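You operate a simulated robot arm through the tools that you are given. There is no shell and no other tool.

You are at the controls of a simulated robot arm. One attempt, no reset.

Task
Sponge the crumbs off the unfired bowl's foot, then cover the bowl.
Fine: wet the sponge on the wet tray first and put it back after; use the drying cover, which rests on the bench all round. What is to be rubbed or washed off counts as gone when no trace of it is left.

It is judged by the outcome, as a careful person would: the job done as asked, and still so three seconds after it is handed in. It fails if anything else is knocked over, pushed out of place, dropped, spilled or broken. Lids that push on must go on centred and level and be pressed home; caps that screw on are set level and turned clockwise until they are tight.

Robot
A 6-joint arm with a two-finger parallel gripper, fixed in place. Base frame: the origin is at the foot of the arm, x ahead of it, y to its left, z up; the work surface is at about z = 860. Lengths are in mm, angles in rad, forces in N, time in s.
With the tool pointing down near the work surface it reaches from about 360 to 760 mm from the base axis. Its first joint turns from -1.152 to 1.152 rad. Payload 2.45 kg.
Tool frame: the origin (TCP) lies between the finger pads and is the grasp point; the fingertips stand 24 mm ahead of it; z points along the fingers, y is the line along which they close. The gripper opens to 68 mm. The fingers are 17 mm wide and 10 mm thick; the gripper's body (40 by 70 mm) begins 41 mm behind the TCP.
Orientation is that of the tool frame in the base frame, as a unit quaternion [x, y, z, w]. With the fingers straight down and closing along the base's y, the tool's x points along the base's -x, its y along +y and its z along -z.

Tools
- The arm moves only by the tool move_arm. Its argument "increments" is a list of rows, each a list of 7 numbers: the shift along the tool's x, y, z in units of 500 mm (1.0 is 500 mm), then the turn, a rotation vector about the tool's x, y, z in units of 60 degrees (1.0 is 60 degrees), then the gripper command, from -1 (shut) to 1 (fully open), values between in proportion. In form: [[tx, ty, tz, rx, ry, rz, fingers], ...]. A call has 1 to 20 rows; each row is the pose to reach, as a shift and turn from the pose commanded when the call began, along the tool's axes at that moment. A call with a number of a shift or a turn outside -1 to 1 is refused whole. Rows are played at 5 a second. More than 50 mm and 0.15 rad between two rows, or a gripper value outside its range, and nothing of the call is played. Where a pose cannot be reached the arm comes as near as it can. A force on the tool above 40 N (or 10 N above the force at the start of the call, whichever is more), or a blocked arm, ends the call early, and 0.2 s more pass. The fingers move at their own pace (about 108 mm/s each) and stop on an object; they squeeze with about 32 N. The grip force told is the motor's: it shows also when the fingers shut on nothing. Time passes only in rows, and 0.2 s behind the last, so rows that repeat a pose let the fingers close. It gives the time, the measured TCP pose, the force on the tool (base axes), the opening and the grip force at its end, in the units of the frame above (readings bear some noise), with the torque about the TCP (base axes, N m) and any sound that the robot's microphone picked up.
- Cameras (640 x 400 px; columns grow to the right, rows downward): "scene" is fixed at [154.5, 399.3, 1480.9]; the picture's right is [-0.88, -0.47, 0.00], its down [-0.19, 0.36, -0.91] and it looks along [0.43, -0.81, -0.40] (base axes); focal length 313 px, centre (320, 200). "wrist" rides on the gripper at [84, 11, -75] in the tool frame; the picture's right is [-0.13, 0.99, 0.00], its down [-0.60, -0.08, -0.79] and it looks along [-0.79, -0.10, 0.61] (tool axes); focal length 251 px, centre (320, 200). There is no depth. A picture from a camera that has moved, and an enlarged one, comes with that camera's place and axes in the base frame and with its lens.
- capture(camera): a new picture of that camera. No time passes.
- enlarge(camera, box): a new picture of the part [left, top, right, bottom] of that camera's present view, enlarged. No time passes.
- hand_in(): hands the job in; it is judged then, once.

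Places have to be worked out from the pictures, the camera data and where the tool is seen. Open the gripper and draw the arm clear of the work before you hand the job in, unless the task says otherwise.

The tools are called as name(argument=value, ...) on one line, values as JSON. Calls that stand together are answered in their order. move_arm: Moves the arm, as the interface text tells. Its arguments: {"type":"object","properties":{"increments":{"type":"array"}},"required":["increments"]} The other tools are called the same way: capture (camera) takes a picture; enlarge (camera, box) takes an enlarged picture of a part of a camera's view; hand_in () hands the job in.

At the start:

```text
time_s: 0.0
tcp_pos: [463.1, -139.9, 1373.7]
orientation: [0.0, 1.0, 0.0, 0.002]
contact_force: [-0.3, -0.1, -0.3]
wrist_torque: [0.02, 0.03, 0.03]
gripper_width: 67.9
grasp_force: 0.2
```

scene: 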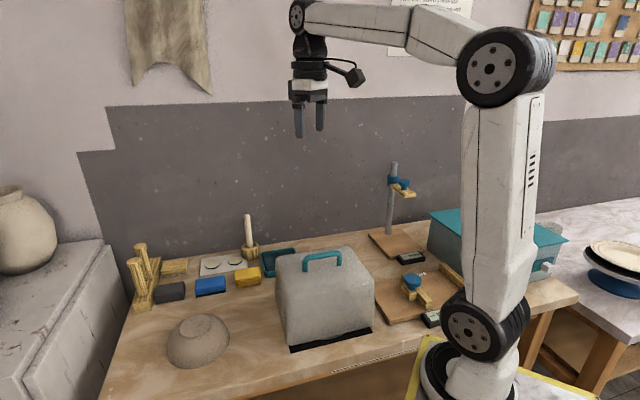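
wrist: 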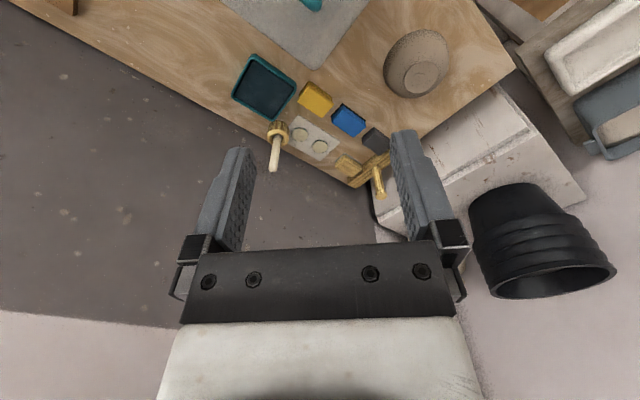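

I begin by looking closer at the bench from both cameras to identify the sponge, the wet tray, the bowl and the covers.

enlarge(camera="scene", box=[120, 200, 280, 300])

enlarge(camera="scene", box=[140, 280, 300, 380])

enlarge(camera="scene", box=[260, 150, 580, 350])

enlarge(camera="wrist", box=[220, 0, 540, 200])

enlarge(camera="wrist", box=[370, 20, 466, 110])

```text
4.00 times, centred on (200, 250) of scene
camera zoom: at [154.5, 399.3, 1480.9], right [-0.88, -0.47, 0.0], down [-0.19, 0.36, -0.91], along [0.43, -0.81, -0.4], focal length 1251 px, centre (800, 0)
```

zoom: 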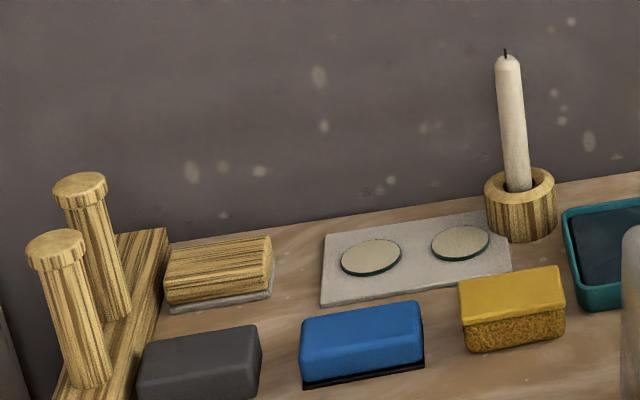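

```text
4.00 times, centred on (220, 330) of scene
camera zoom: at [154.5, 399.3, 1480.9], right [-0.88, -0.47, 0.0], down [-0.19, 0.36, -0.91], along [0.43, -0.81, -0.4], focal length 1251 px, centre (720, -320)
```

zoom: 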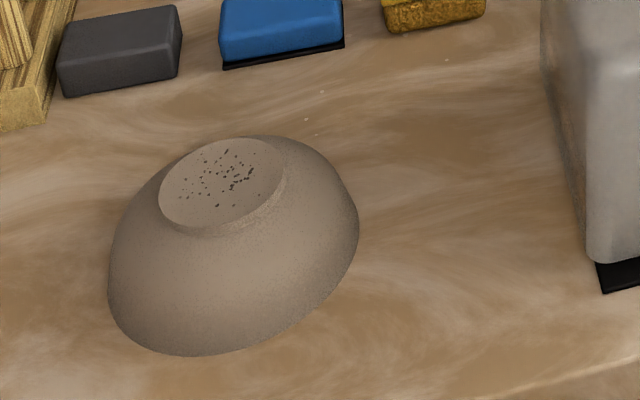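

```text
2.00 times, centred on (420, 250) of scene
camera zoom: at [154.5, 399.3, 1480.9], right [-0.88, -0.47, 0.0], down [-0.19, 0.36, -0.91], along [0.43, -0.81, -0.4], focal length 625 px, centre (120, 100)
```

zoom: 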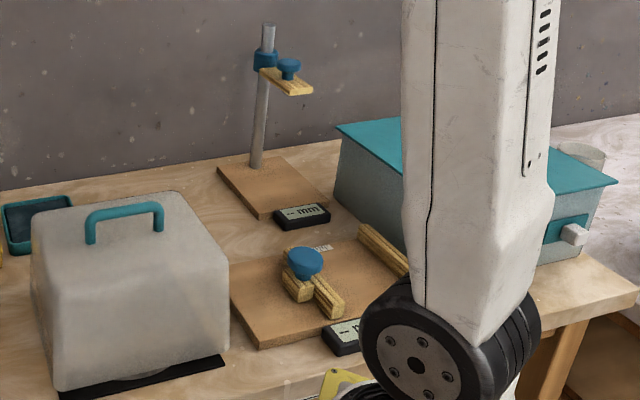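

```text
2.00 times, centred on (380, 100) of wrist
camera zoom: at [378.6, -129.7, 1447.5], right [0.13, 0.99, 0.0], down [0.6, -0.08, 0.79], along [0.79, -0.1, -0.61], focal length 503 px, centre (200, 400)
```

zoom: 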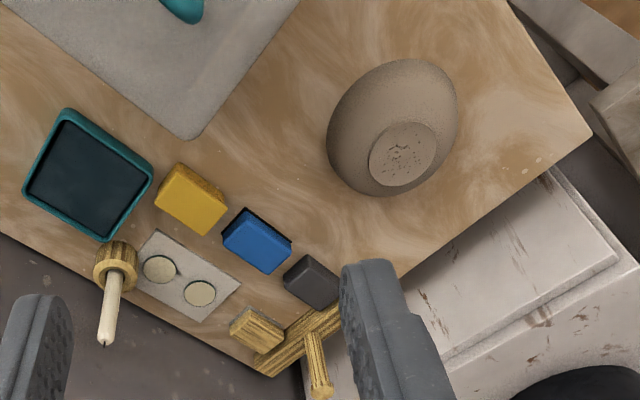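

```text
4.44 times, centred on (418, 65) of wrist
camera zoom: at [378.6, -129.7, 1447.5], right [0.13, 0.99, 0.0], down [0.6, -0.08, 0.79], along [0.79, -0.1, -0.61], focal length 1118 px, centre (-116, 800)
```

zoom: 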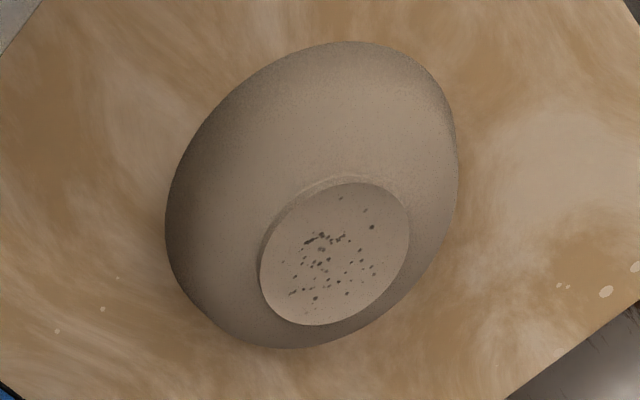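

The bowl stands upside down with its crumbed foot near (670, 50, 918). The likely sponge is the yellow porous block, the teal tray beside it is the wet tray, and the grey box with the teal handle is the cover. I'll lower and shift the arm in free air for a closer wrist view.

move_arm(increments=[[0.005, 0.04, 0.07, 0, 0, 0, 1], [0.01, 0.08, 0.14, 0, 0, 0, 1], [0.015, 0.12, 0.21, 0, 0, 0, 1], [0.02, 0.16, 0.28, 0, 0, 0, 1], [0.023, 0.2, 0.35, 0, 0, 0, 1], [0.026, 0.24, 0.4, 0, 0, 0, 1], [0.026, 0.24, 0.4, 0, 0, 0, 1]])

capture(camera="wrist")

capture(camera="scene")

```text
time_s: 1.6
tcp_pos: [450.1, -21.2, 1172.5]
orientation: [-0.001, 1.0, 0.0, 0.001]
contact_force: [0.1, 0.0, 0.3]
wrist_torque: [0.03, 0.01, 0.02]
gripper_width: 67.8
grasp_force: 0.1
```

```text
taken
camera wrist: at [365.4, -10.0, 1246.5], right [0.13, 0.99, 0.0], down [0.6, -0.08, 0.79], along [0.79, -0.1, -0.61], focal length 251 px, centre (320, 200)
```

wrist: 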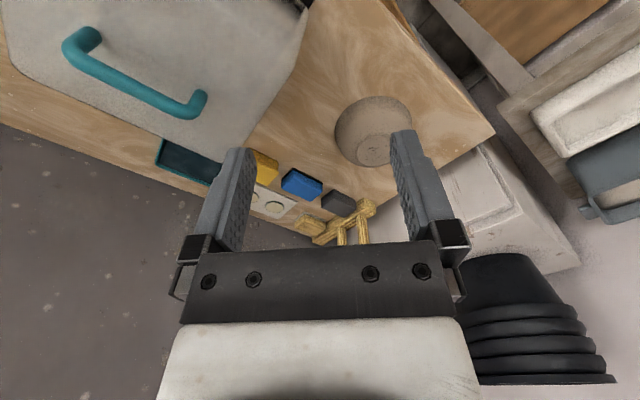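

```text
taken
```

scene: 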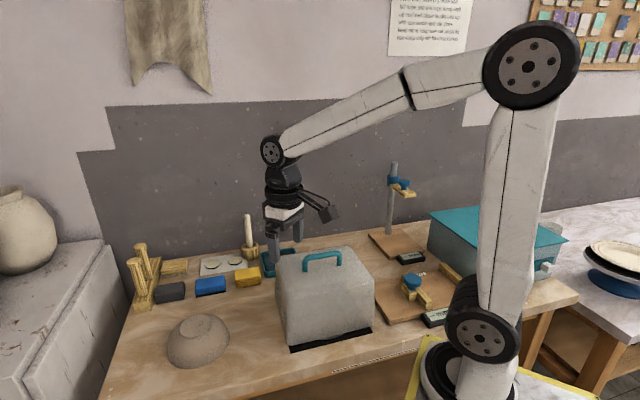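

The bench items run in a line at about 45° to the base axes, with the sponge near (711,-183) and the tray near (674,-298). I'll move to (560,-150,1100), clear above the cover, for a closer look at the sponge and tray.

move_arm(increments=[[-0.044, -0.052, 0.029, 0, 0, 0, 1], [-0.088, -0.104, 0.058, 0, 0, 0, 1], [-0.132, -0.156, 0.087, 0, 0, 0, 1], [-0.176, -0.208, 0.116, 0, 0, 0, 1], [-0.22, -0.26, 0.145, 0, 0, 0, 1], [-0.22, -0.26, 0.145, 0, 0, 0, 1]])

capture(camera="wrist")

capture(camera="scene")

```text
time_s: 3.0
tcp_pos: [558.6, -151.5, 1101.1]
orientation: [-0.001, 1.0, 0.0, 0.001]
contact_force: [0.3, 0.3, 0.1]
wrist_torque: [0.02, 0.02, 0.03]
gripper_width: 68.0
grasp_force: 0.0
```

```text
taken
camera wrist: at [474.1, -140.6, 1175.1], right [0.13, 0.99, 0.0], down [0.6, -0.08, 0.79], along [0.79, -0.1, -0.61], focal length 251 px, centre (320, 200)
```

wrist: 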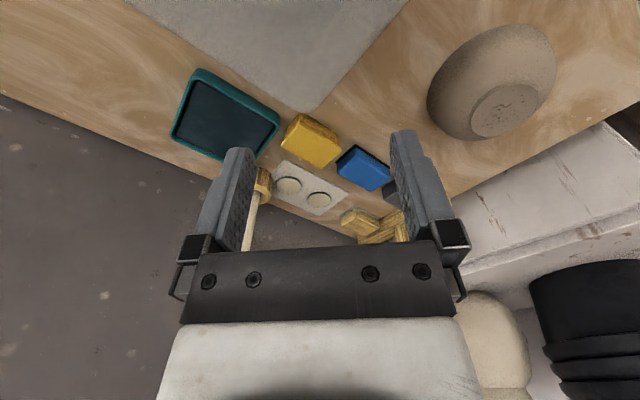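

```text
taken
```

scene: 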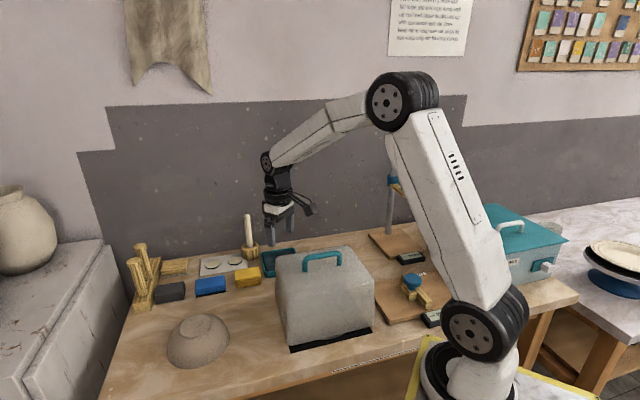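

A teal box on the right also shows a handle and a label, so I'll enlarge that, the cover's front edge, and the sponge and tray.

enlarge(camera="scene", box=[460, 190, 620, 290])

enlarge(camera="wrist", box=[160, 60, 416, 220])

enlarge(camera="scene", box=[250, 230, 410, 360])

enlarge(camera="wrist", box=[420, 10, 580, 150])

enlarge(camera="scene", box=[380, 0, 640, 80])

```text
4.00 times, centred on (540, 240) of scene
camera zoom: at [154.5, 399.3, 1480.9], right [-0.88, -0.47, 0.0], down [-0.19, 0.36, -0.91], along [0.43, -0.81, -0.4], focal length 1251 px, centre (-560, 40)
```

zoom: 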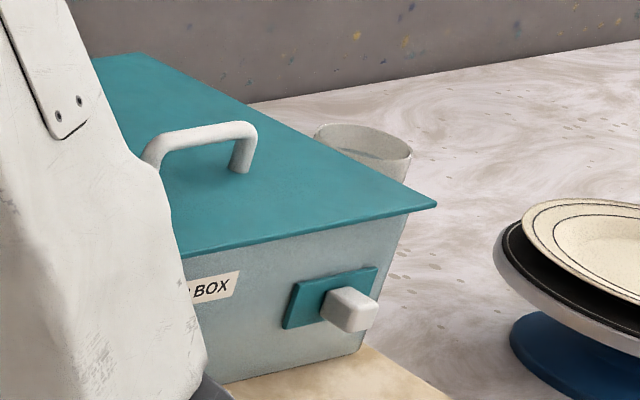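

```text
2.50 times, centred on (288, 140) of wrist
camera zoom: at [474.1, -140.6, 1175.1], right [0.13, 0.99, 0.0], down [0.6, -0.08, 0.79], along [0.79, -0.1, -0.61], focal length 629 px, centre (400, 350)
```

zoom: 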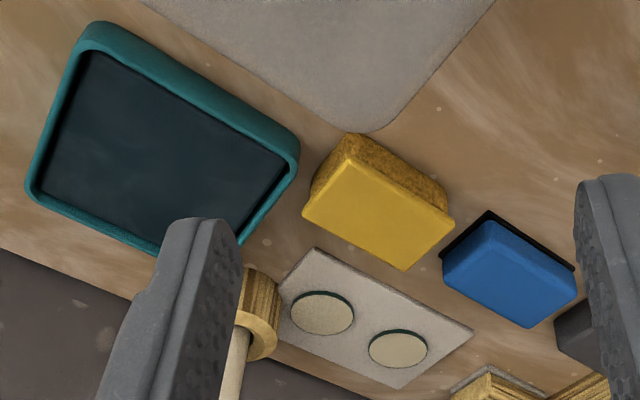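

```text
3.08 times, centred on (330, 295) of scene
camera zoom: at [154.5, 399.3, 1480.9], right [-0.88, -0.47, 0.0], down [-0.19, 0.36, -0.91], along [0.43, -0.81, -0.4], focal length 962 px, centre (289, -92)
```

zoom: 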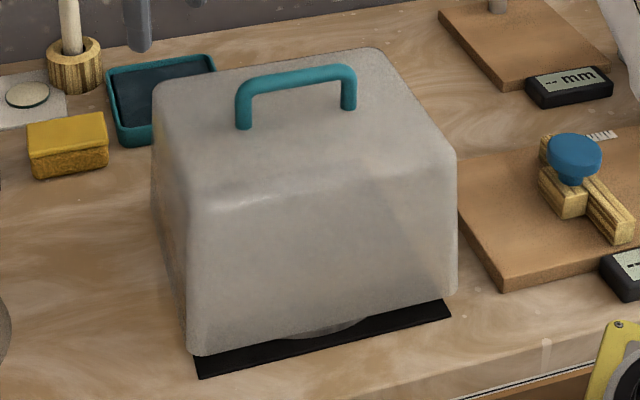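

```text
2.86 times, centred on (500, 80) of wrist
camera zoom: at [474.1, -140.6, 1175.1], right [0.13, 0.99, 0.0], down [0.6, -0.08, 0.79], along [0.79, -0.1, -0.61], focal length 718 px, centre (-194, 543)
```

zoom: 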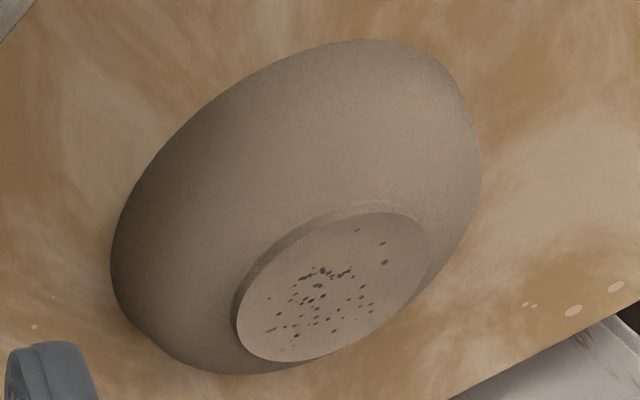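

```text
2.46 times, centred on (510, 40) of scene
camera zoom: at [154.5, 399.3, 1480.9], right [-0.88, -0.47, 0.0], down [-0.19, 0.36, -0.91], along [0.43, -0.81, -0.4], focal length 770 px, centre (-148, 594)
```

zoom: 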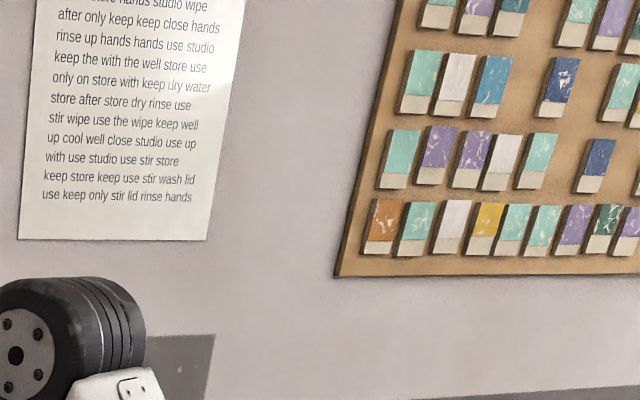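

The sponge top spans about 72×48 mm, centred near (712,-183) with its long side at ~47° to base x. I'll turn the tool 47° to match it and move to hover well above.

move_arm(increments=[[-0.05, -0.011, 0.013, 0, 0, -0.13, 1], [-0.1, -0.022, 0.026, 0, 0, -0.26, 1], [-0.15, -0.033, 0.04, 0, 0, -0.39, 1], [-0.2, -0.044, 0.053, 0, 0, -0.52, 1], [-0.25, -0.055, 0.066, 0, 0, -0.65, 1], [-0.304, -0.066, 0.082, 0, 0, -0.783, 1], [-0.304, -0.066, 0.082, 0, 0, -0.783, 1]])

capture(camera="wrist")

capture(camera="scene")

```text
time_s: 4.6
tcp_pos: [711.5, -185.1, 1060.0]
orientation: [-0.4, 0.916, 0.0, 0.001]
contact_force: [-0.5, 0.3, -0.6]
wrist_torque: [-0.02, -0.02, 0.01]
gripper_width: 67.7
grasp_force: 0.1
```

```text
taken
camera wrist: at [645.9, -238.5, 1134.6], right [-0.64, 0.77, 0.0], down [0.47, 0.39, 0.79], along [0.61, 0.51, -0.61], focal length 251 px, centre (320, 200)
```

wrist: 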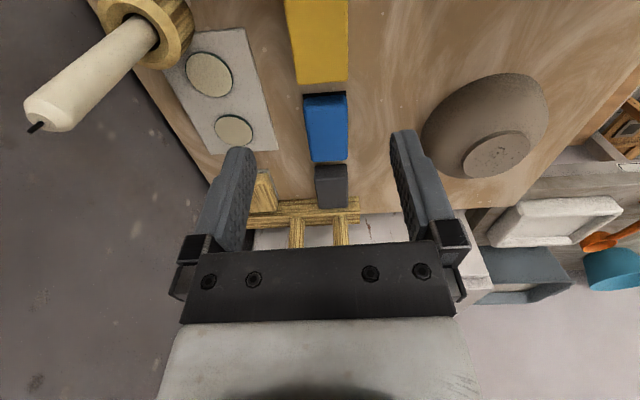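

```text
taken
```

scene: 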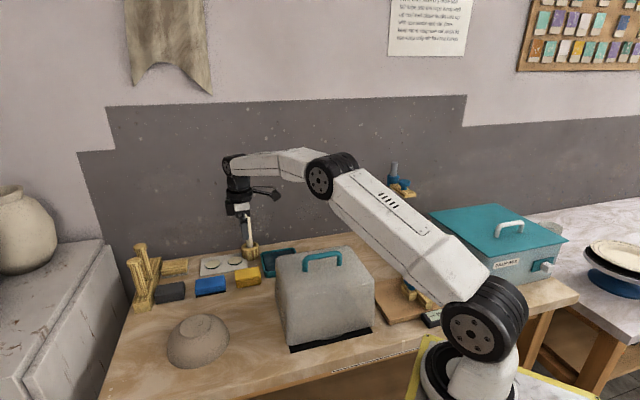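

The sponge lies along the tool's x axis in the view. I'll enlarge to check alignment and its edges.

enlarge(camera="wrist", box=[240, 0, 400, 100])

enlarge(camera="scene", box=[200, 200, 320, 300])

```text
4.00 times, centred on (320, 50) of wrist
camera zoom: at [645.9, -238.5, 1134.6], right [-0.64, 0.77, 0.0], down [0.47, 0.39, 0.79], along [0.61, 0.51, -0.61], focal length 1006 px, centre (320, 800)
```

zoom: 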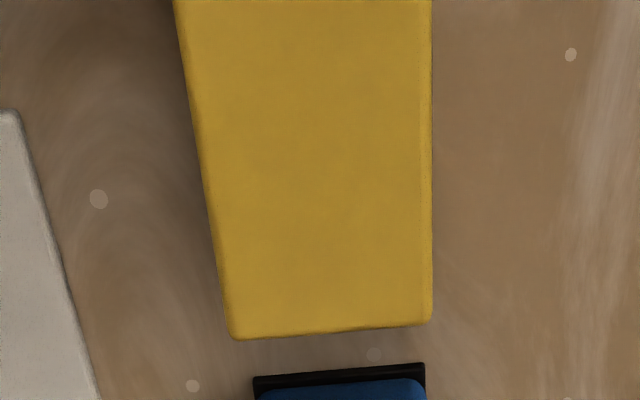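

```text
4.00 times, centred on (260, 250) of scene
camera zoom: at [154.5, 399.3, 1480.9], right [-0.88, -0.47, 0.0], down [-0.19, 0.36, -0.91], along [0.43, -0.81, -0.4], focal length 1251 px, centre (560, 0)
```

zoom: 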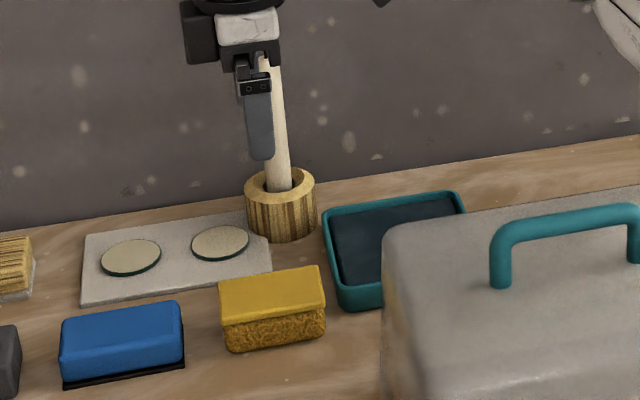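

The sponge sits about 2.4° off the tool's heading with its centre about 5 mm ahead. I'll enlarge it in the scene view to judge its height.

enlarge(camera="scene", box=[245, 255, 293, 295])

```text
10.00 times, centred on (269, 275) of scene
camera zoom: at [154.5, 399.3, 1480.9], right [-0.88, -0.47, 0.0], down [-0.19, 0.36, -0.91], along [0.43, -0.81, -0.4], focal length 3126 px, centre (830, -550)
```

zoom: 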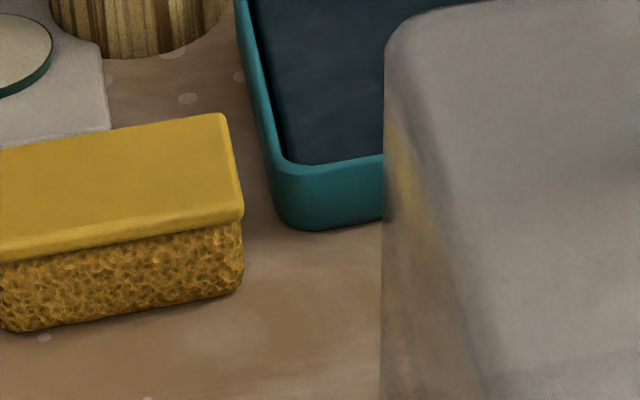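

The sponge is about 29 mm tall with its top near z 889. I'll correct yaw and centring, then descend to z≈930 to verify alignment between the open fingers.

move_arm(increments=[[-0.005, -0.001, 0.05, 0, 0, 0.02, 1], [-0.01, -0.002, 0.12, 0, 0, 0.04, 1], [-0.01, -0.002, 0.19, 0, 0, 0.04, 1], [-0.01, -0.002, 0.26, 0, 0, 0.04, 1], [-0.01, -0.002, 0.26, 0, 0, 0.04, 1]])

capture(camera="wrist")

capture(camera="scene")

```text
time_s: 5.8
tcp_pos: [719.0, -182.2, 932.6]
orientation: [-0.38, 0.925, -0.001, 0.001]
contact_force: [-0.2, -0.8, 0.2]
wrist_torque: [-0.02, 0.01, 0.03]
gripper_width: 68.1
grasp_force: 0.0
```

```text
taken
camera wrist: at [650.3, -231.9, 1005.1], right [-0.61, 0.8, 0.0], down [0.48, 0.37, 0.79], along [0.63, 0.48, -0.61], focal length 251 px, centre (320, 200)
```

wrist: 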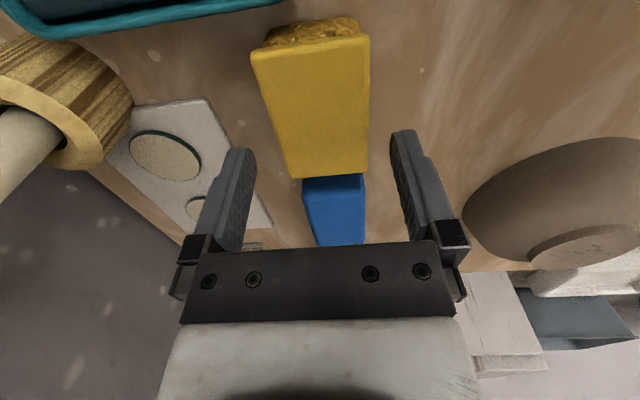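

```text
taken
```

scene: 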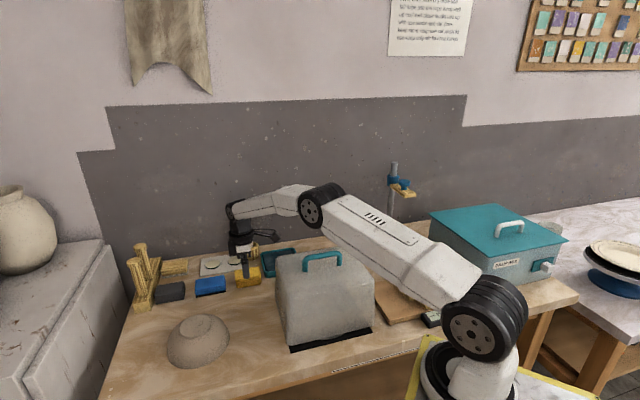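

The sponge is centred between the fingers to about 1 mm and aligned. I'll descend to TCP z≈895, leaving about 11 mm of sponge below the tips, and close on it.

move_arm(increments=[[0, 0.001, 0.04, 0, 0, 0, 1], [0, 0.001, 0.07, 0, 0, 0, 1], [0, 0.001, 0.07, 0, 0, 0, 1], [0, 0.001, 0.07, 0, 0, 0, -1], [0, 0.001, 0.07, 0, 0, 0, -1], [0, 0.001, 0.07, 0, 0, 0, -1]])

capture(camera="wrist")

enlarge(camera="scene", box=[200, 200, 320, 300])

```text
time_s: 7.2
tcp_pos: [717.2, -179.7, 896.1]
orientation: [-0.38, 0.925, 0.0, 0.001]
contact_force: [0.5, -0.4, -0.5]
wrist_torque: [0.05, -0.02, 0.01]
gripper_width: 49.2
grasp_force: 32.1
```

```text
taken
camera wrist: at [649.4, -231.1, 970.1], right [-0.61, 0.8, 0.0], down [0.48, 0.37, 0.79], along [0.63, 0.48, -0.61], focal length 251 px, centre (320, 200)
```

wrist: 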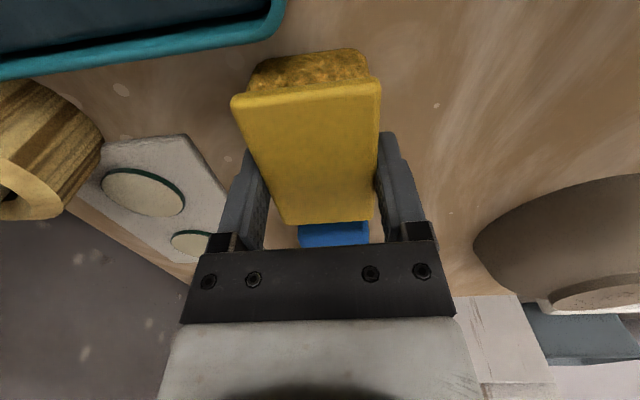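

```text
4.00 times, centred on (260, 250) of scene
camera zoom: at [154.5, 399.3, 1480.9], right [-0.88, -0.47, 0.0], down [-0.19, 0.36, -0.91], along [0.43, -0.81, -0.4], focal length 1251 px, centre (560, 0)
```

zoom: 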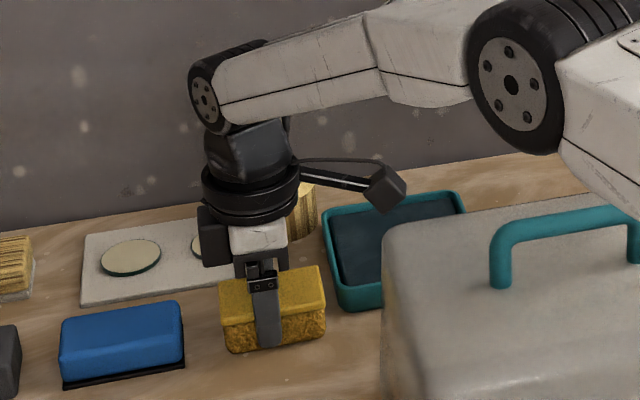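

The sponge is gripped at 49 mm. I'll lift it 60 mm and carry it over the tray centre, estimated at (674,-303), then check before lowering.

move_arm(increments=[[0, 0, -0.06, 0, 0, 0, -1], [0, 0, -0.12, 0, 0, 0, -1], [0.05, -0.025, -0.12, 0, 0, 0, -1], [0.1, -0.05, -0.12, 0, 0, 0, -1], [0.15, -0.075, -0.12, 0, 0, 0, -1], [0.2, -0.1, -0.12, 0, 0, 0, -1], [0.233, -0.117, -0.12, 0, 0, 0, -1], [0.233, -0.117, -0.12, 0, 0, 0, -1]])

capture(camera="wrist")

capture(camera="scene")

enlarge(camera="scene", box=[220, 190, 340, 290])

```text
time_s: 9.0
tcp_pos: [675.7, -302.0, 955.8]
orientation: [-0.38, 0.925, -0.001, 0.0]
contact_force: [-0.8, 0.2, -0.5]
wrist_torque: [-0.01, 0.03, 0.0]
gripper_width: 49.2
grasp_force: 31.9
```

```text
taken
camera wrist: at [607.8, -354.5, 1029.3], right [-0.61, 0.8, 0.0], down [0.48, 0.37, 0.79], along [0.63, 0.48, -0.61], focal length 251 px, centre (320, 200)
```

wrist: 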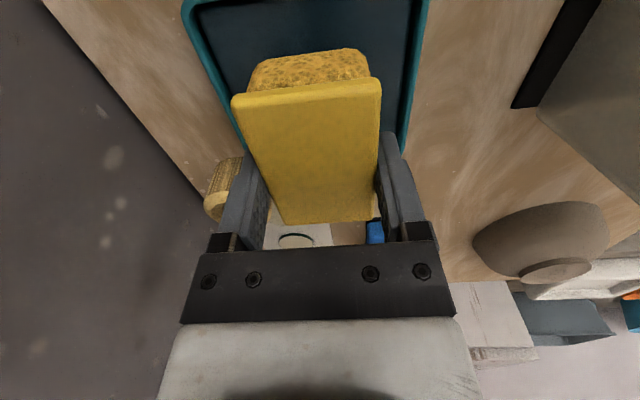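

```text
taken
```

scene: 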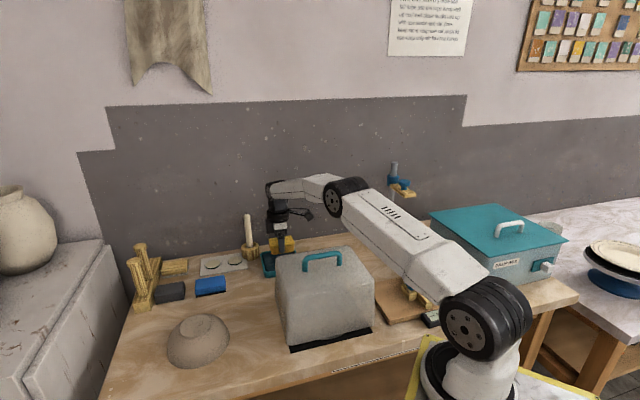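

```text
4.00 times, centred on (280, 240) of scene
camera zoom: at [154.5, 399.3, 1480.9], right [-0.88, -0.47, 0.0], down [-0.19, 0.36, -0.91], along [0.43, -0.81, -0.4], focal length 1251 px, centre (480, 40)
```

zoom: 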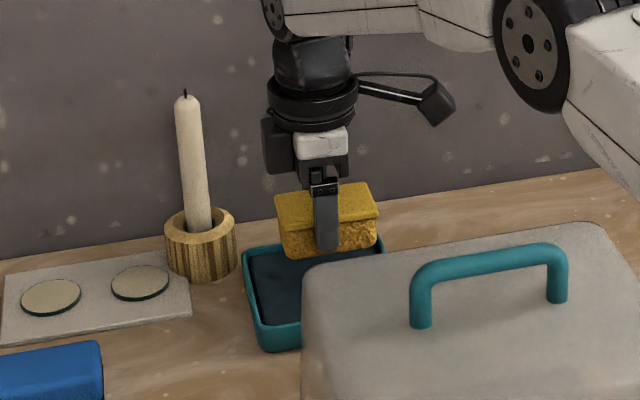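

The sponge hovers correctly inside the tray's outline. Before lowering, I'll zoom on the tray alignment and on the black strip around the cover's foot.

enlarge(camera="scene", box=[275, 310, 385, 360])

enlarge(camera="wrist", box=[480, 0, 640, 140])

enlarge(camera="wrist", box=[170, 0, 450, 160])

```text
5.82 times, centred on (330, 335) of scene
camera zoom: at [154.5, 399.3, 1480.9], right [-0.88, -0.47, 0.0], down [-0.19, 0.36, -0.91], along [0.43, -0.81, -0.4], focal length 1819 px, centre (262, -586)
```

zoom: 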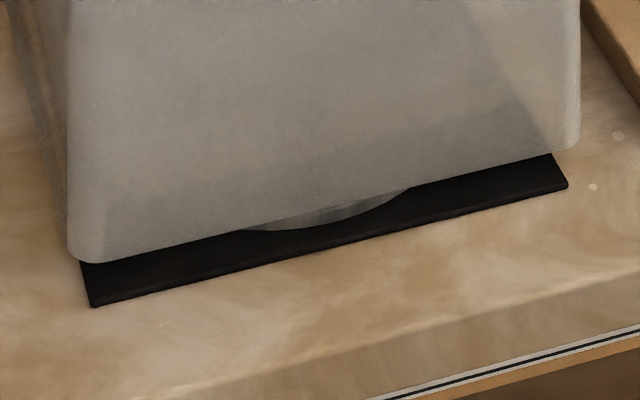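

```text
2.86 times, centred on (560, 70) of wrist
camera zoom: at [607.8, -354.5, 1029.3], right [-0.61, 0.8, 0.0], down [0.48, 0.37, 0.79], along [0.63, 0.48, -0.61], focal length 718 px, centre (-366, 571)
```

zoom: 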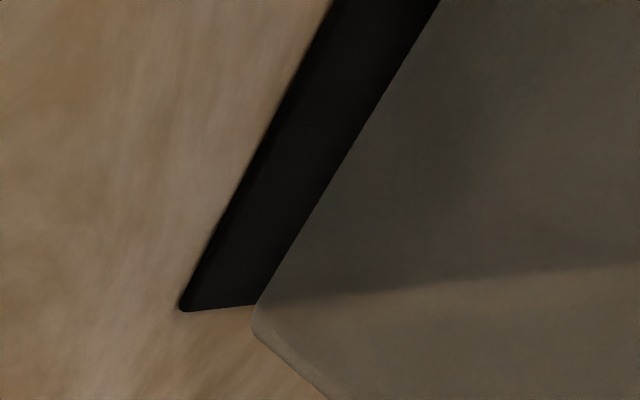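

```text
2.29 times, centred on (310, 80) of wrist
camera zoom: at [607.8, -354.5, 1029.3], right [-0.61, 0.8, 0.0], down [0.48, 0.37, 0.79], along [0.63, 0.48, -0.61], focal length 575 px, centre (343, 474)
```

zoom: 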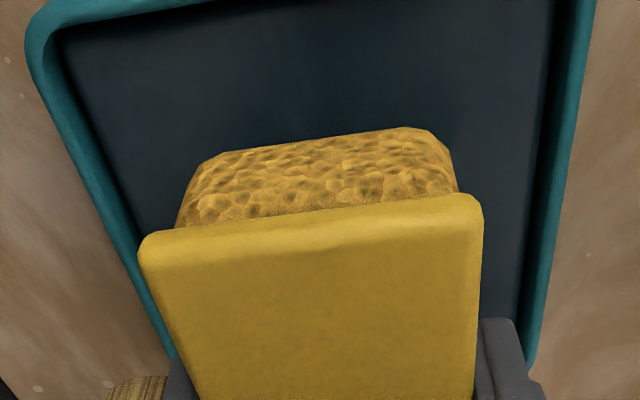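

The cover appears to be perched on something roughly 40 mm high over a black mat, so I'll lift it straight up later. The sponge fits inside the tray with ample margin, so I'll lower it to the wet floor in small steps and read the contact force.

move_arm(increments=[[0.001, -0.006, 0.05, 0, 0, 0, -1], [0.001, -0.006, 0.09, 0, 0, 0, -1], [0.001, -0.006, 0.104, 0, 0, 0, -1], [0.001, -0.006, 0.11, 0, 0, 0, -1], [0.001, -0.006, 0.114, 0, 0, 0, -1]])

capture(camera="wrist")

enlarge(camera="scene", box=[220, 190, 340, 290])

```text
time_s: 10.2
tcp_pos: [681.2, -306.9, 906.0]
orientation: [-0.381, 0.925, -0.005, 0.005]
contact_force: [-2.4, 2.5, 36.2]
wrist_torque: [-0.01, 0.08, -0.02]
gripper_width: 49.2
grasp_force: 32.2
```

```text
taken
camera wrist: at [611.4, -357.4, 979.9], right [-0.61, 0.8, -0.01], down [0.47, 0.37, 0.8], along [0.64, 0.48, -0.6], focal length 251 px, centre (320, 200)
```

wrist: 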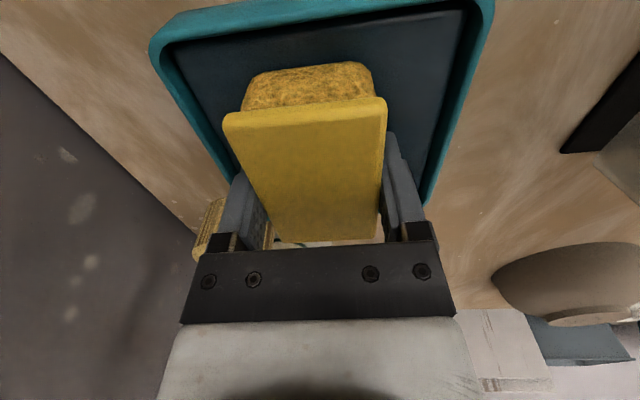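

```text
4.00 times, centred on (280, 240) of scene
camera zoom: at [153.6, 399.7, 1480.9], right [-0.88, -0.47, 0.0], down [-0.19, 0.36, -0.92], along [0.43, -0.81, -0.4], focal length 1251 px, centre (480, 40)
```

zoom: 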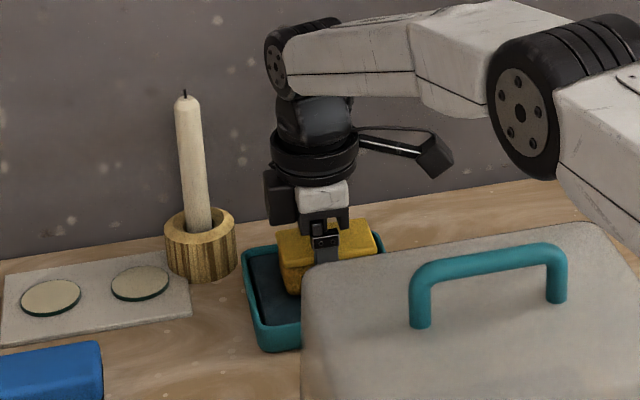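

The tray floor came sooner than estimated, at 36 N, so I'll raise slightly at once, then lift clear and inspect how the sponge sits in the grip.

move_arm(increments=[[0, 0, -0.02, 0, 0, 0, -1], [0, 0, -0.024, 0, 0, 0, -1]])

enlarge(camera="wrist", box=[190, 40, 450, 250])

enlarge(camera="scene", box=[270, 230, 330, 280])

```text
time_s: 10.8
tcp_pos: [676.6, -306.8, 908.8]
orientation: [-0.38, 0.925, 0.003, -0.001]
contact_force: [-0.6, 0.4, -0.5]
wrist_torque: [0.03, -0.01, -0.01]
gripper_width: 49.2
grasp_force: 32.1
```

```text
1.90 times, centred on (320, 145) of wrist
camera zoom: at [608.9, -356.6, 983.0], right [-0.61, 0.8, 0.0], down [0.49, 0.37, 0.79], along [0.63, 0.48, -0.61], focal length 479 px, centre (320, 305)
```

zoom: 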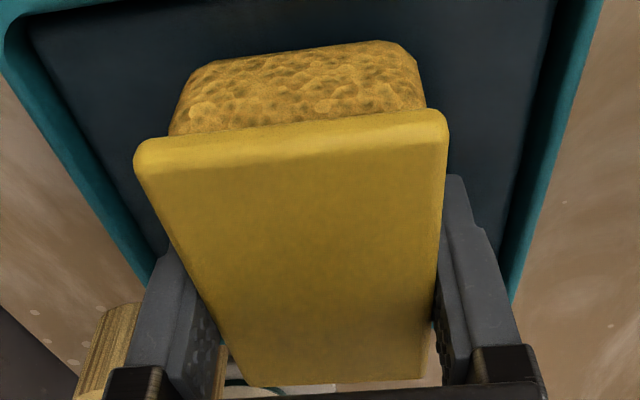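

```text
8.00 times, centred on (300, 255) of scene
camera zoom: at [154.5, 399.3, 1480.9], right [-0.88, -0.47, 0.0], down [-0.19, 0.36, -0.91], along [0.43, -0.81, -0.4], focal length 2501 px, centre (480, -240)
```

zoom: 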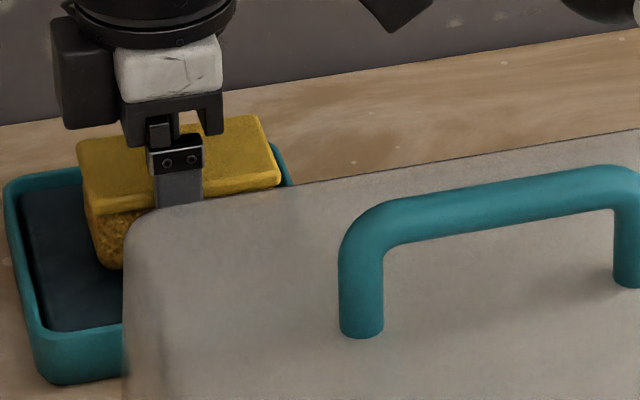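

Force is back to zero but the sponge may have slid up in the grip. I'll lift it well clear so the scene camera can see the fingertips against the sponge.

move_arm(increments=[[0, 0, -0.06, 0, 0, 0, -1], [0, 0, -0.12, 0, 0, 0, -1], [0, 0, -0.16, 0, 0, 0, -1], [0, 0, -0.16, 0, 0, 0, -1]])

enlarge(camera="scene", box=[256, 195, 316, 255])

enlarge(camera="wrist", box=[190, 20, 450, 250])

enlarge(camera="scene", box=[220, 190, 340, 290])

```text
time_s: 11.8
tcp_pos: [678.7, -305.4, 991.8]
orientation: [-0.379, 0.925, -0.001, 0.001]
contact_force: [0.2, -0.8, -0.6]
wrist_torque: [0.0, 0.0, -0.02]
gripper_width: 49.2
grasp_force: 31.9
```

```text
6.67 times, centred on (286, 225) of scene
camera zoom: at [154.5, 399.3, 1480.9], right [-0.88, -0.47, 0.0], down [-0.19, 0.36, -0.91], along [0.43, -0.81, -0.4], focal length 2084 px, centre (547, 33)
```

zoom: 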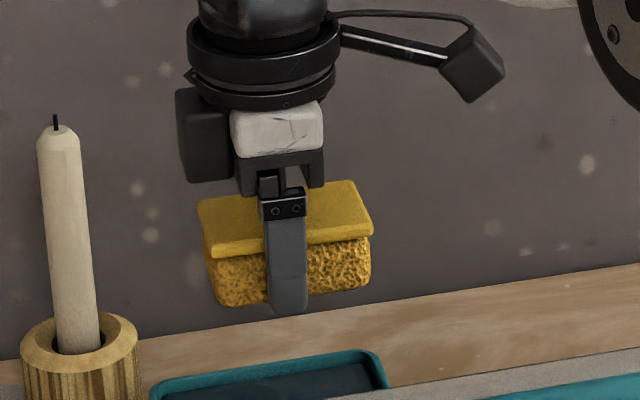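

```text
1.74 times, centred on (320, 135) of wrist
camera zoom: at [610.0, -357.4, 1066.2], right [-0.61, 0.8, 0.0], down [0.48, 0.37, 0.79], along [0.63, 0.48, -0.61], focal length 437 px, centre (320, 313)
```

zoom: 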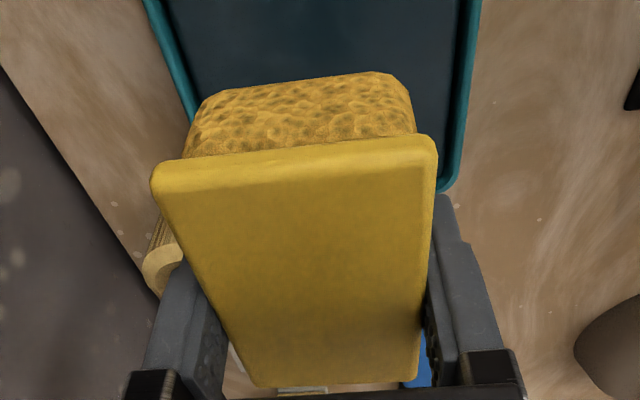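

```text
4.00 times, centred on (280, 240) of scene
camera zoom: at [154.5, 399.3, 1480.9], right [-0.88, -0.47, 0.0], down [-0.19, 0.36, -0.91], along [0.43, -0.81, -0.4], focal length 1251 px, centre (480, 40)
```

zoom: 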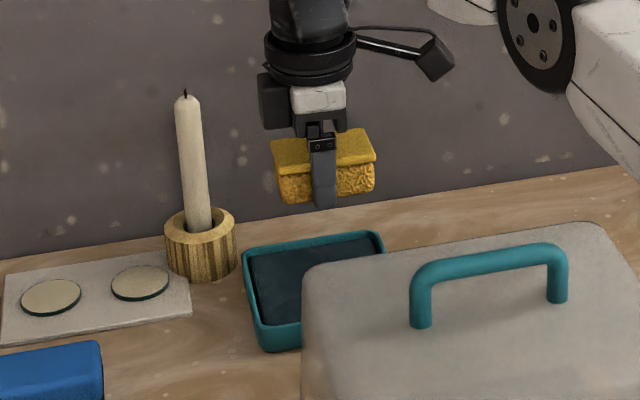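

The fingertips are now flush with the sponge's underside, so I need more sponge showing. I'll set it back down gently on the tray floor, release, and look before re-gripping higher.

move_arm(increments=[[0, 0, 0.06, 0, 0, 0, -1], [0, 0, 0.12, 0, 0, 0, -1], [0, 0, 0.158, 0, 0, 0, -1], [0, 0, 0.164, 0, 0, 0, -1], [0, 0, 0.167, 0, 0, 0, -1]])

```text
time_s: 13.0
tcp_pos: [678.4, -305.8, 908.1]
orientation: [-0.381, 0.925, 0.0, 0.001]
contact_force: [-0.2, 0.1, -0.9]
wrist_torque: [-0.01, -0.01, -0.06]
gripper_width: 49.2
grasp_force: 31.7
```

No contact yet at z≈907, so I'll ease down a few more millimetres.

move_arm(increments=[[0, 0, 0.004, 0, 0, 0, -1], [0, 0, 0.008, 0, 0, 0, -1], [0, 0, 0.008, 0, 0, 0, -1]])

```text
time_s: 13.8
tcp_pos: [678.4, -306.3, 907.2]
orientation: [-0.38, 0.925, -0.003, 0.003]
contact_force: [-1.9, 1.8, 19.5]
wrist_torque: [-0.26, -0.4, 0.0]
gripper_width: 49.0
grasp_force: 31.4
```

Contact comes at TCP z≈907 with the load off to the tool's left side. I'll look closely at what is touching before doing anything else.

capture(camera="wrist")

enlarge(camera="wrist", box=[130, 0, 500, 250])

enlarge(camera="scene", box=[260, 220, 320, 280])

```text
taken
camera wrist: at [610.2, -356.9, 980.3], right [-0.61, 0.8, -0.01], down [0.48, 0.37, 0.8], along [0.64, 0.48, -0.61], focal length 251 px, centre (320, 200)
```

wrist: 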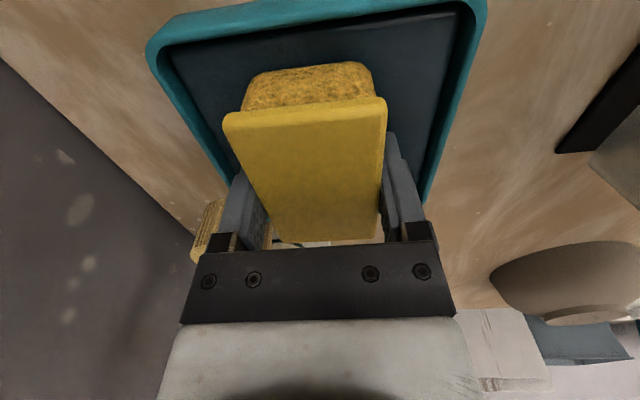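

```text
1.60 times, centred on (315, 125) of wrist
camera zoom: at [610.2, -356.9, 980.3], right [-0.61, 0.8, -0.01], down [0.48, 0.37, 0.8], along [0.64, 0.48, -0.61], focal length 402 px, centre (328, 320)
```

zoom: 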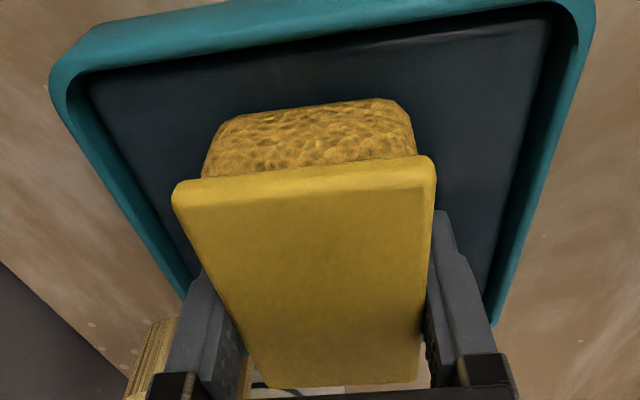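

```text
6.67 times, centred on (290, 250) of scene
camera zoom: at [153.9, 399.5, 1480.9], right [-0.88, -0.47, 0.0], down [-0.19, 0.36, -0.92], along [0.43, -0.81, -0.4], focal length 2084 px, centre (520, -133)
```

zoom: 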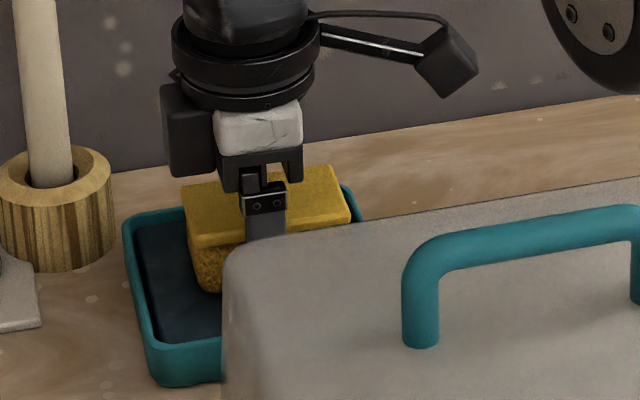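

The sponge stands level in the tray, and it seems the fingertips reached the floor first. I'll relieve the load, open, rise 12 mm, and check that the sponge stays put.

move_arm(increments=[[0, 0, -0.008, 0, 0, 0, -1], [0, 0, -0.008, 0, 0, 0, -0.4], [0, 0, -0.008, 0, 0, 0, 0.9], [0, 0, -0.008, 0, 0, 0, 0.9], [0, 0, -0.02, 0, 0, 0, 0.9], [0, 0, -0.032, 0, 0, 0, 0.9], [0, 0, -0.032, 0, 0, 0, 0.9]])

enlarge(camera="wrist", box=[130, 0, 500, 250])

enlarge(camera="scene", box=[260, 220, 320, 280])

```text
time_s: 15.4
tcp_pos: [675.9, -305.4, 919.8]
orientation: [-0.381, 0.925, 0.0, 0.001]
contact_force: [0.0, 0.6, 0.3]
wrist_torque: [0.0, -0.01, 0.01]
gripper_width: 64.7
grasp_force: 0.0
```

```text
1.60 times, centred on (315, 125) of wrist
camera zoom: at [608.4, -356.6, 993.4], right [-0.61, 0.8, 0.0], down [0.48, 0.37, 0.79], along [0.63, 0.48, -0.61], focal length 402 px, centre (328, 320)
```

zoom: 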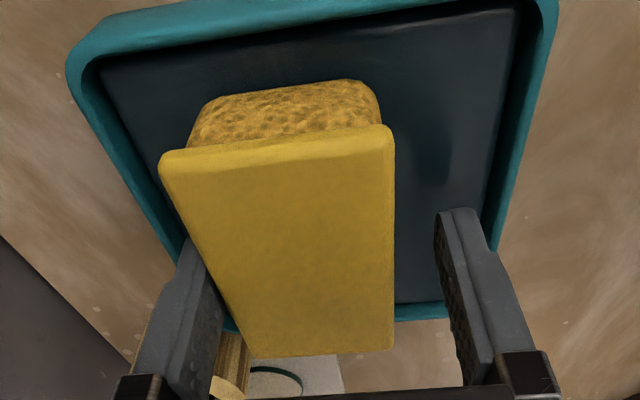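

```text
6.67 times, centred on (290, 250) of scene
camera zoom: at [154.5, 399.3, 1480.9], right [-0.88, -0.47, 0.0], down [-0.19, 0.36, -0.91], along [0.43, -0.81, -0.4], focal length 2084 px, centre (520, -133)
```

zoom: 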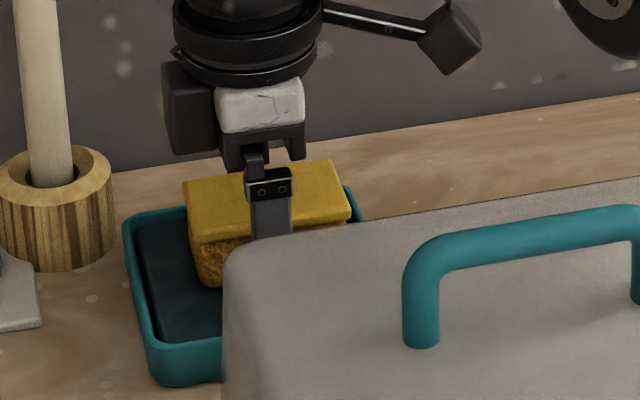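

The sponge stayed in the tray but was dragged about 6.5 mm to the left finger as it opened. I'll recentre on it (tips are above the rim), close at this higher grip, and lift 60 mm for a look.

move_arm(increments=[[0.003, -0.007, 0, 0, 0, 0, 0.9], [0.006, -0.013, 0, 0, 0, 0, 0.9], [0.006, -0.013, 0, 0, 0, 0, 0.9], [0.006, -0.013, 0, 0, 0, 0, -1], [0.006, -0.013, 0, 0, 0, 0, -1], [0.006, -0.013, 0, 0, 0, 0, -1], [0.006, -0.013, -0.06, 0, 0, 0, -1], [0.006, -0.013, -0.12, 0, 0, 0, -1], [0.006, -0.013, -0.14, 0, 0, 0, -1], [0.006, -0.013, -0.14, 0, 0, 0, -1]])

enlarge(camera="wrist", box=[130, 0, 500, 250])

enlarge(camera="scene", box=[256, 195, 316, 255])

enlarge(camera="scene", box=[220, 190, 340, 290])

```text
time_s: 17.6
tcp_pos: [680.1, -312.4, 990.5]
orientation: [-0.38, 0.925, -0.001, 0.0]
contact_force: [-0.2, 0.3, -1.0]
wrist_torque: [0.02, 0.01, -0.01]
gripper_width: 49.1
grasp_force: 32.6
```

```text
1.60 times, centred on (315, 125) of wrist
camera zoom: at [611.6, -362.8, 1063.9], right [-0.61, 0.8, 0.0], down [0.48, 0.37, 0.79], along [0.63, 0.48, -0.61], focal length 402 px, centre (328, 320)
```

zoom: 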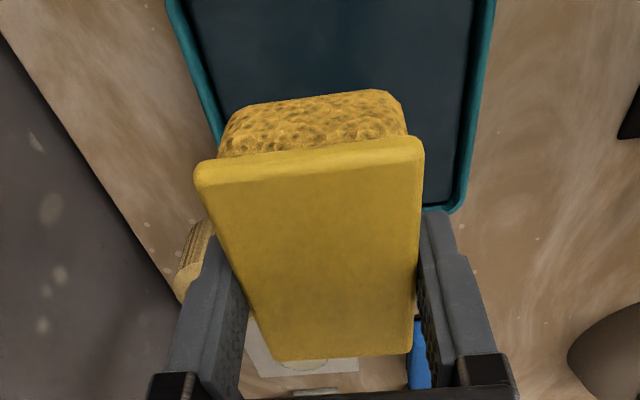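

```text
6.67 times, centred on (286, 225) of scene
camera zoom: at [154.5, 399.3, 1480.9], right [-0.88, -0.47, 0.0], down [-0.19, 0.36, -0.91], along [0.43, -0.81, -0.4], focal length 2084 px, centre (547, 33)
```

zoom: 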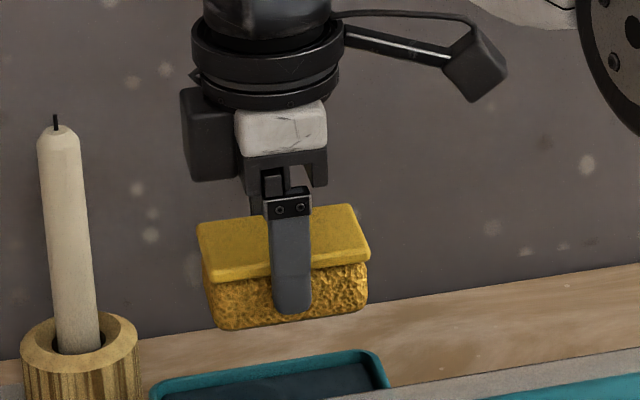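

```text
4.00 times, centred on (280, 240) of scene
camera zoom: at [154.5, 399.3, 1480.9], right [-0.88, -0.47, 0.0], down [-0.19, 0.36, -0.91], along [0.43, -0.81, -0.4], focal length 1251 px, centre (480, 40)
```

zoom: 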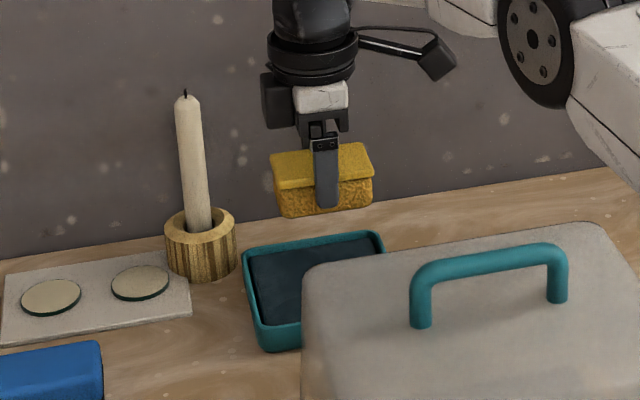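

The sponge now shows about 9 mm below the tips. For good measure I'll dip it once more with a light press so the underside is surely wet.

move_arm(increments=[[0, 0.006, 0.06, 0, 0, 0, -1], [0, 0.006, 0.12, 0, 0, 0, -1], [0, 0.006, 0.142, 0, 0, 0, -1], [0, 0.006, 0.148, 0, 0, 0, -1], [0, 0.006, 0.148, 0, 0, 0, -1]])

```text
time_s: 18.8
tcp_pos: [680.2, -310.6, 918.7]
orientation: [-0.38, 0.925, -0.004, 0.004]
contact_force: [-1.2, 5.3, 27.3]
wrist_torque: [0.09, 0.05, 0.01]
gripper_width: 49.4
grasp_force: 32.5
```

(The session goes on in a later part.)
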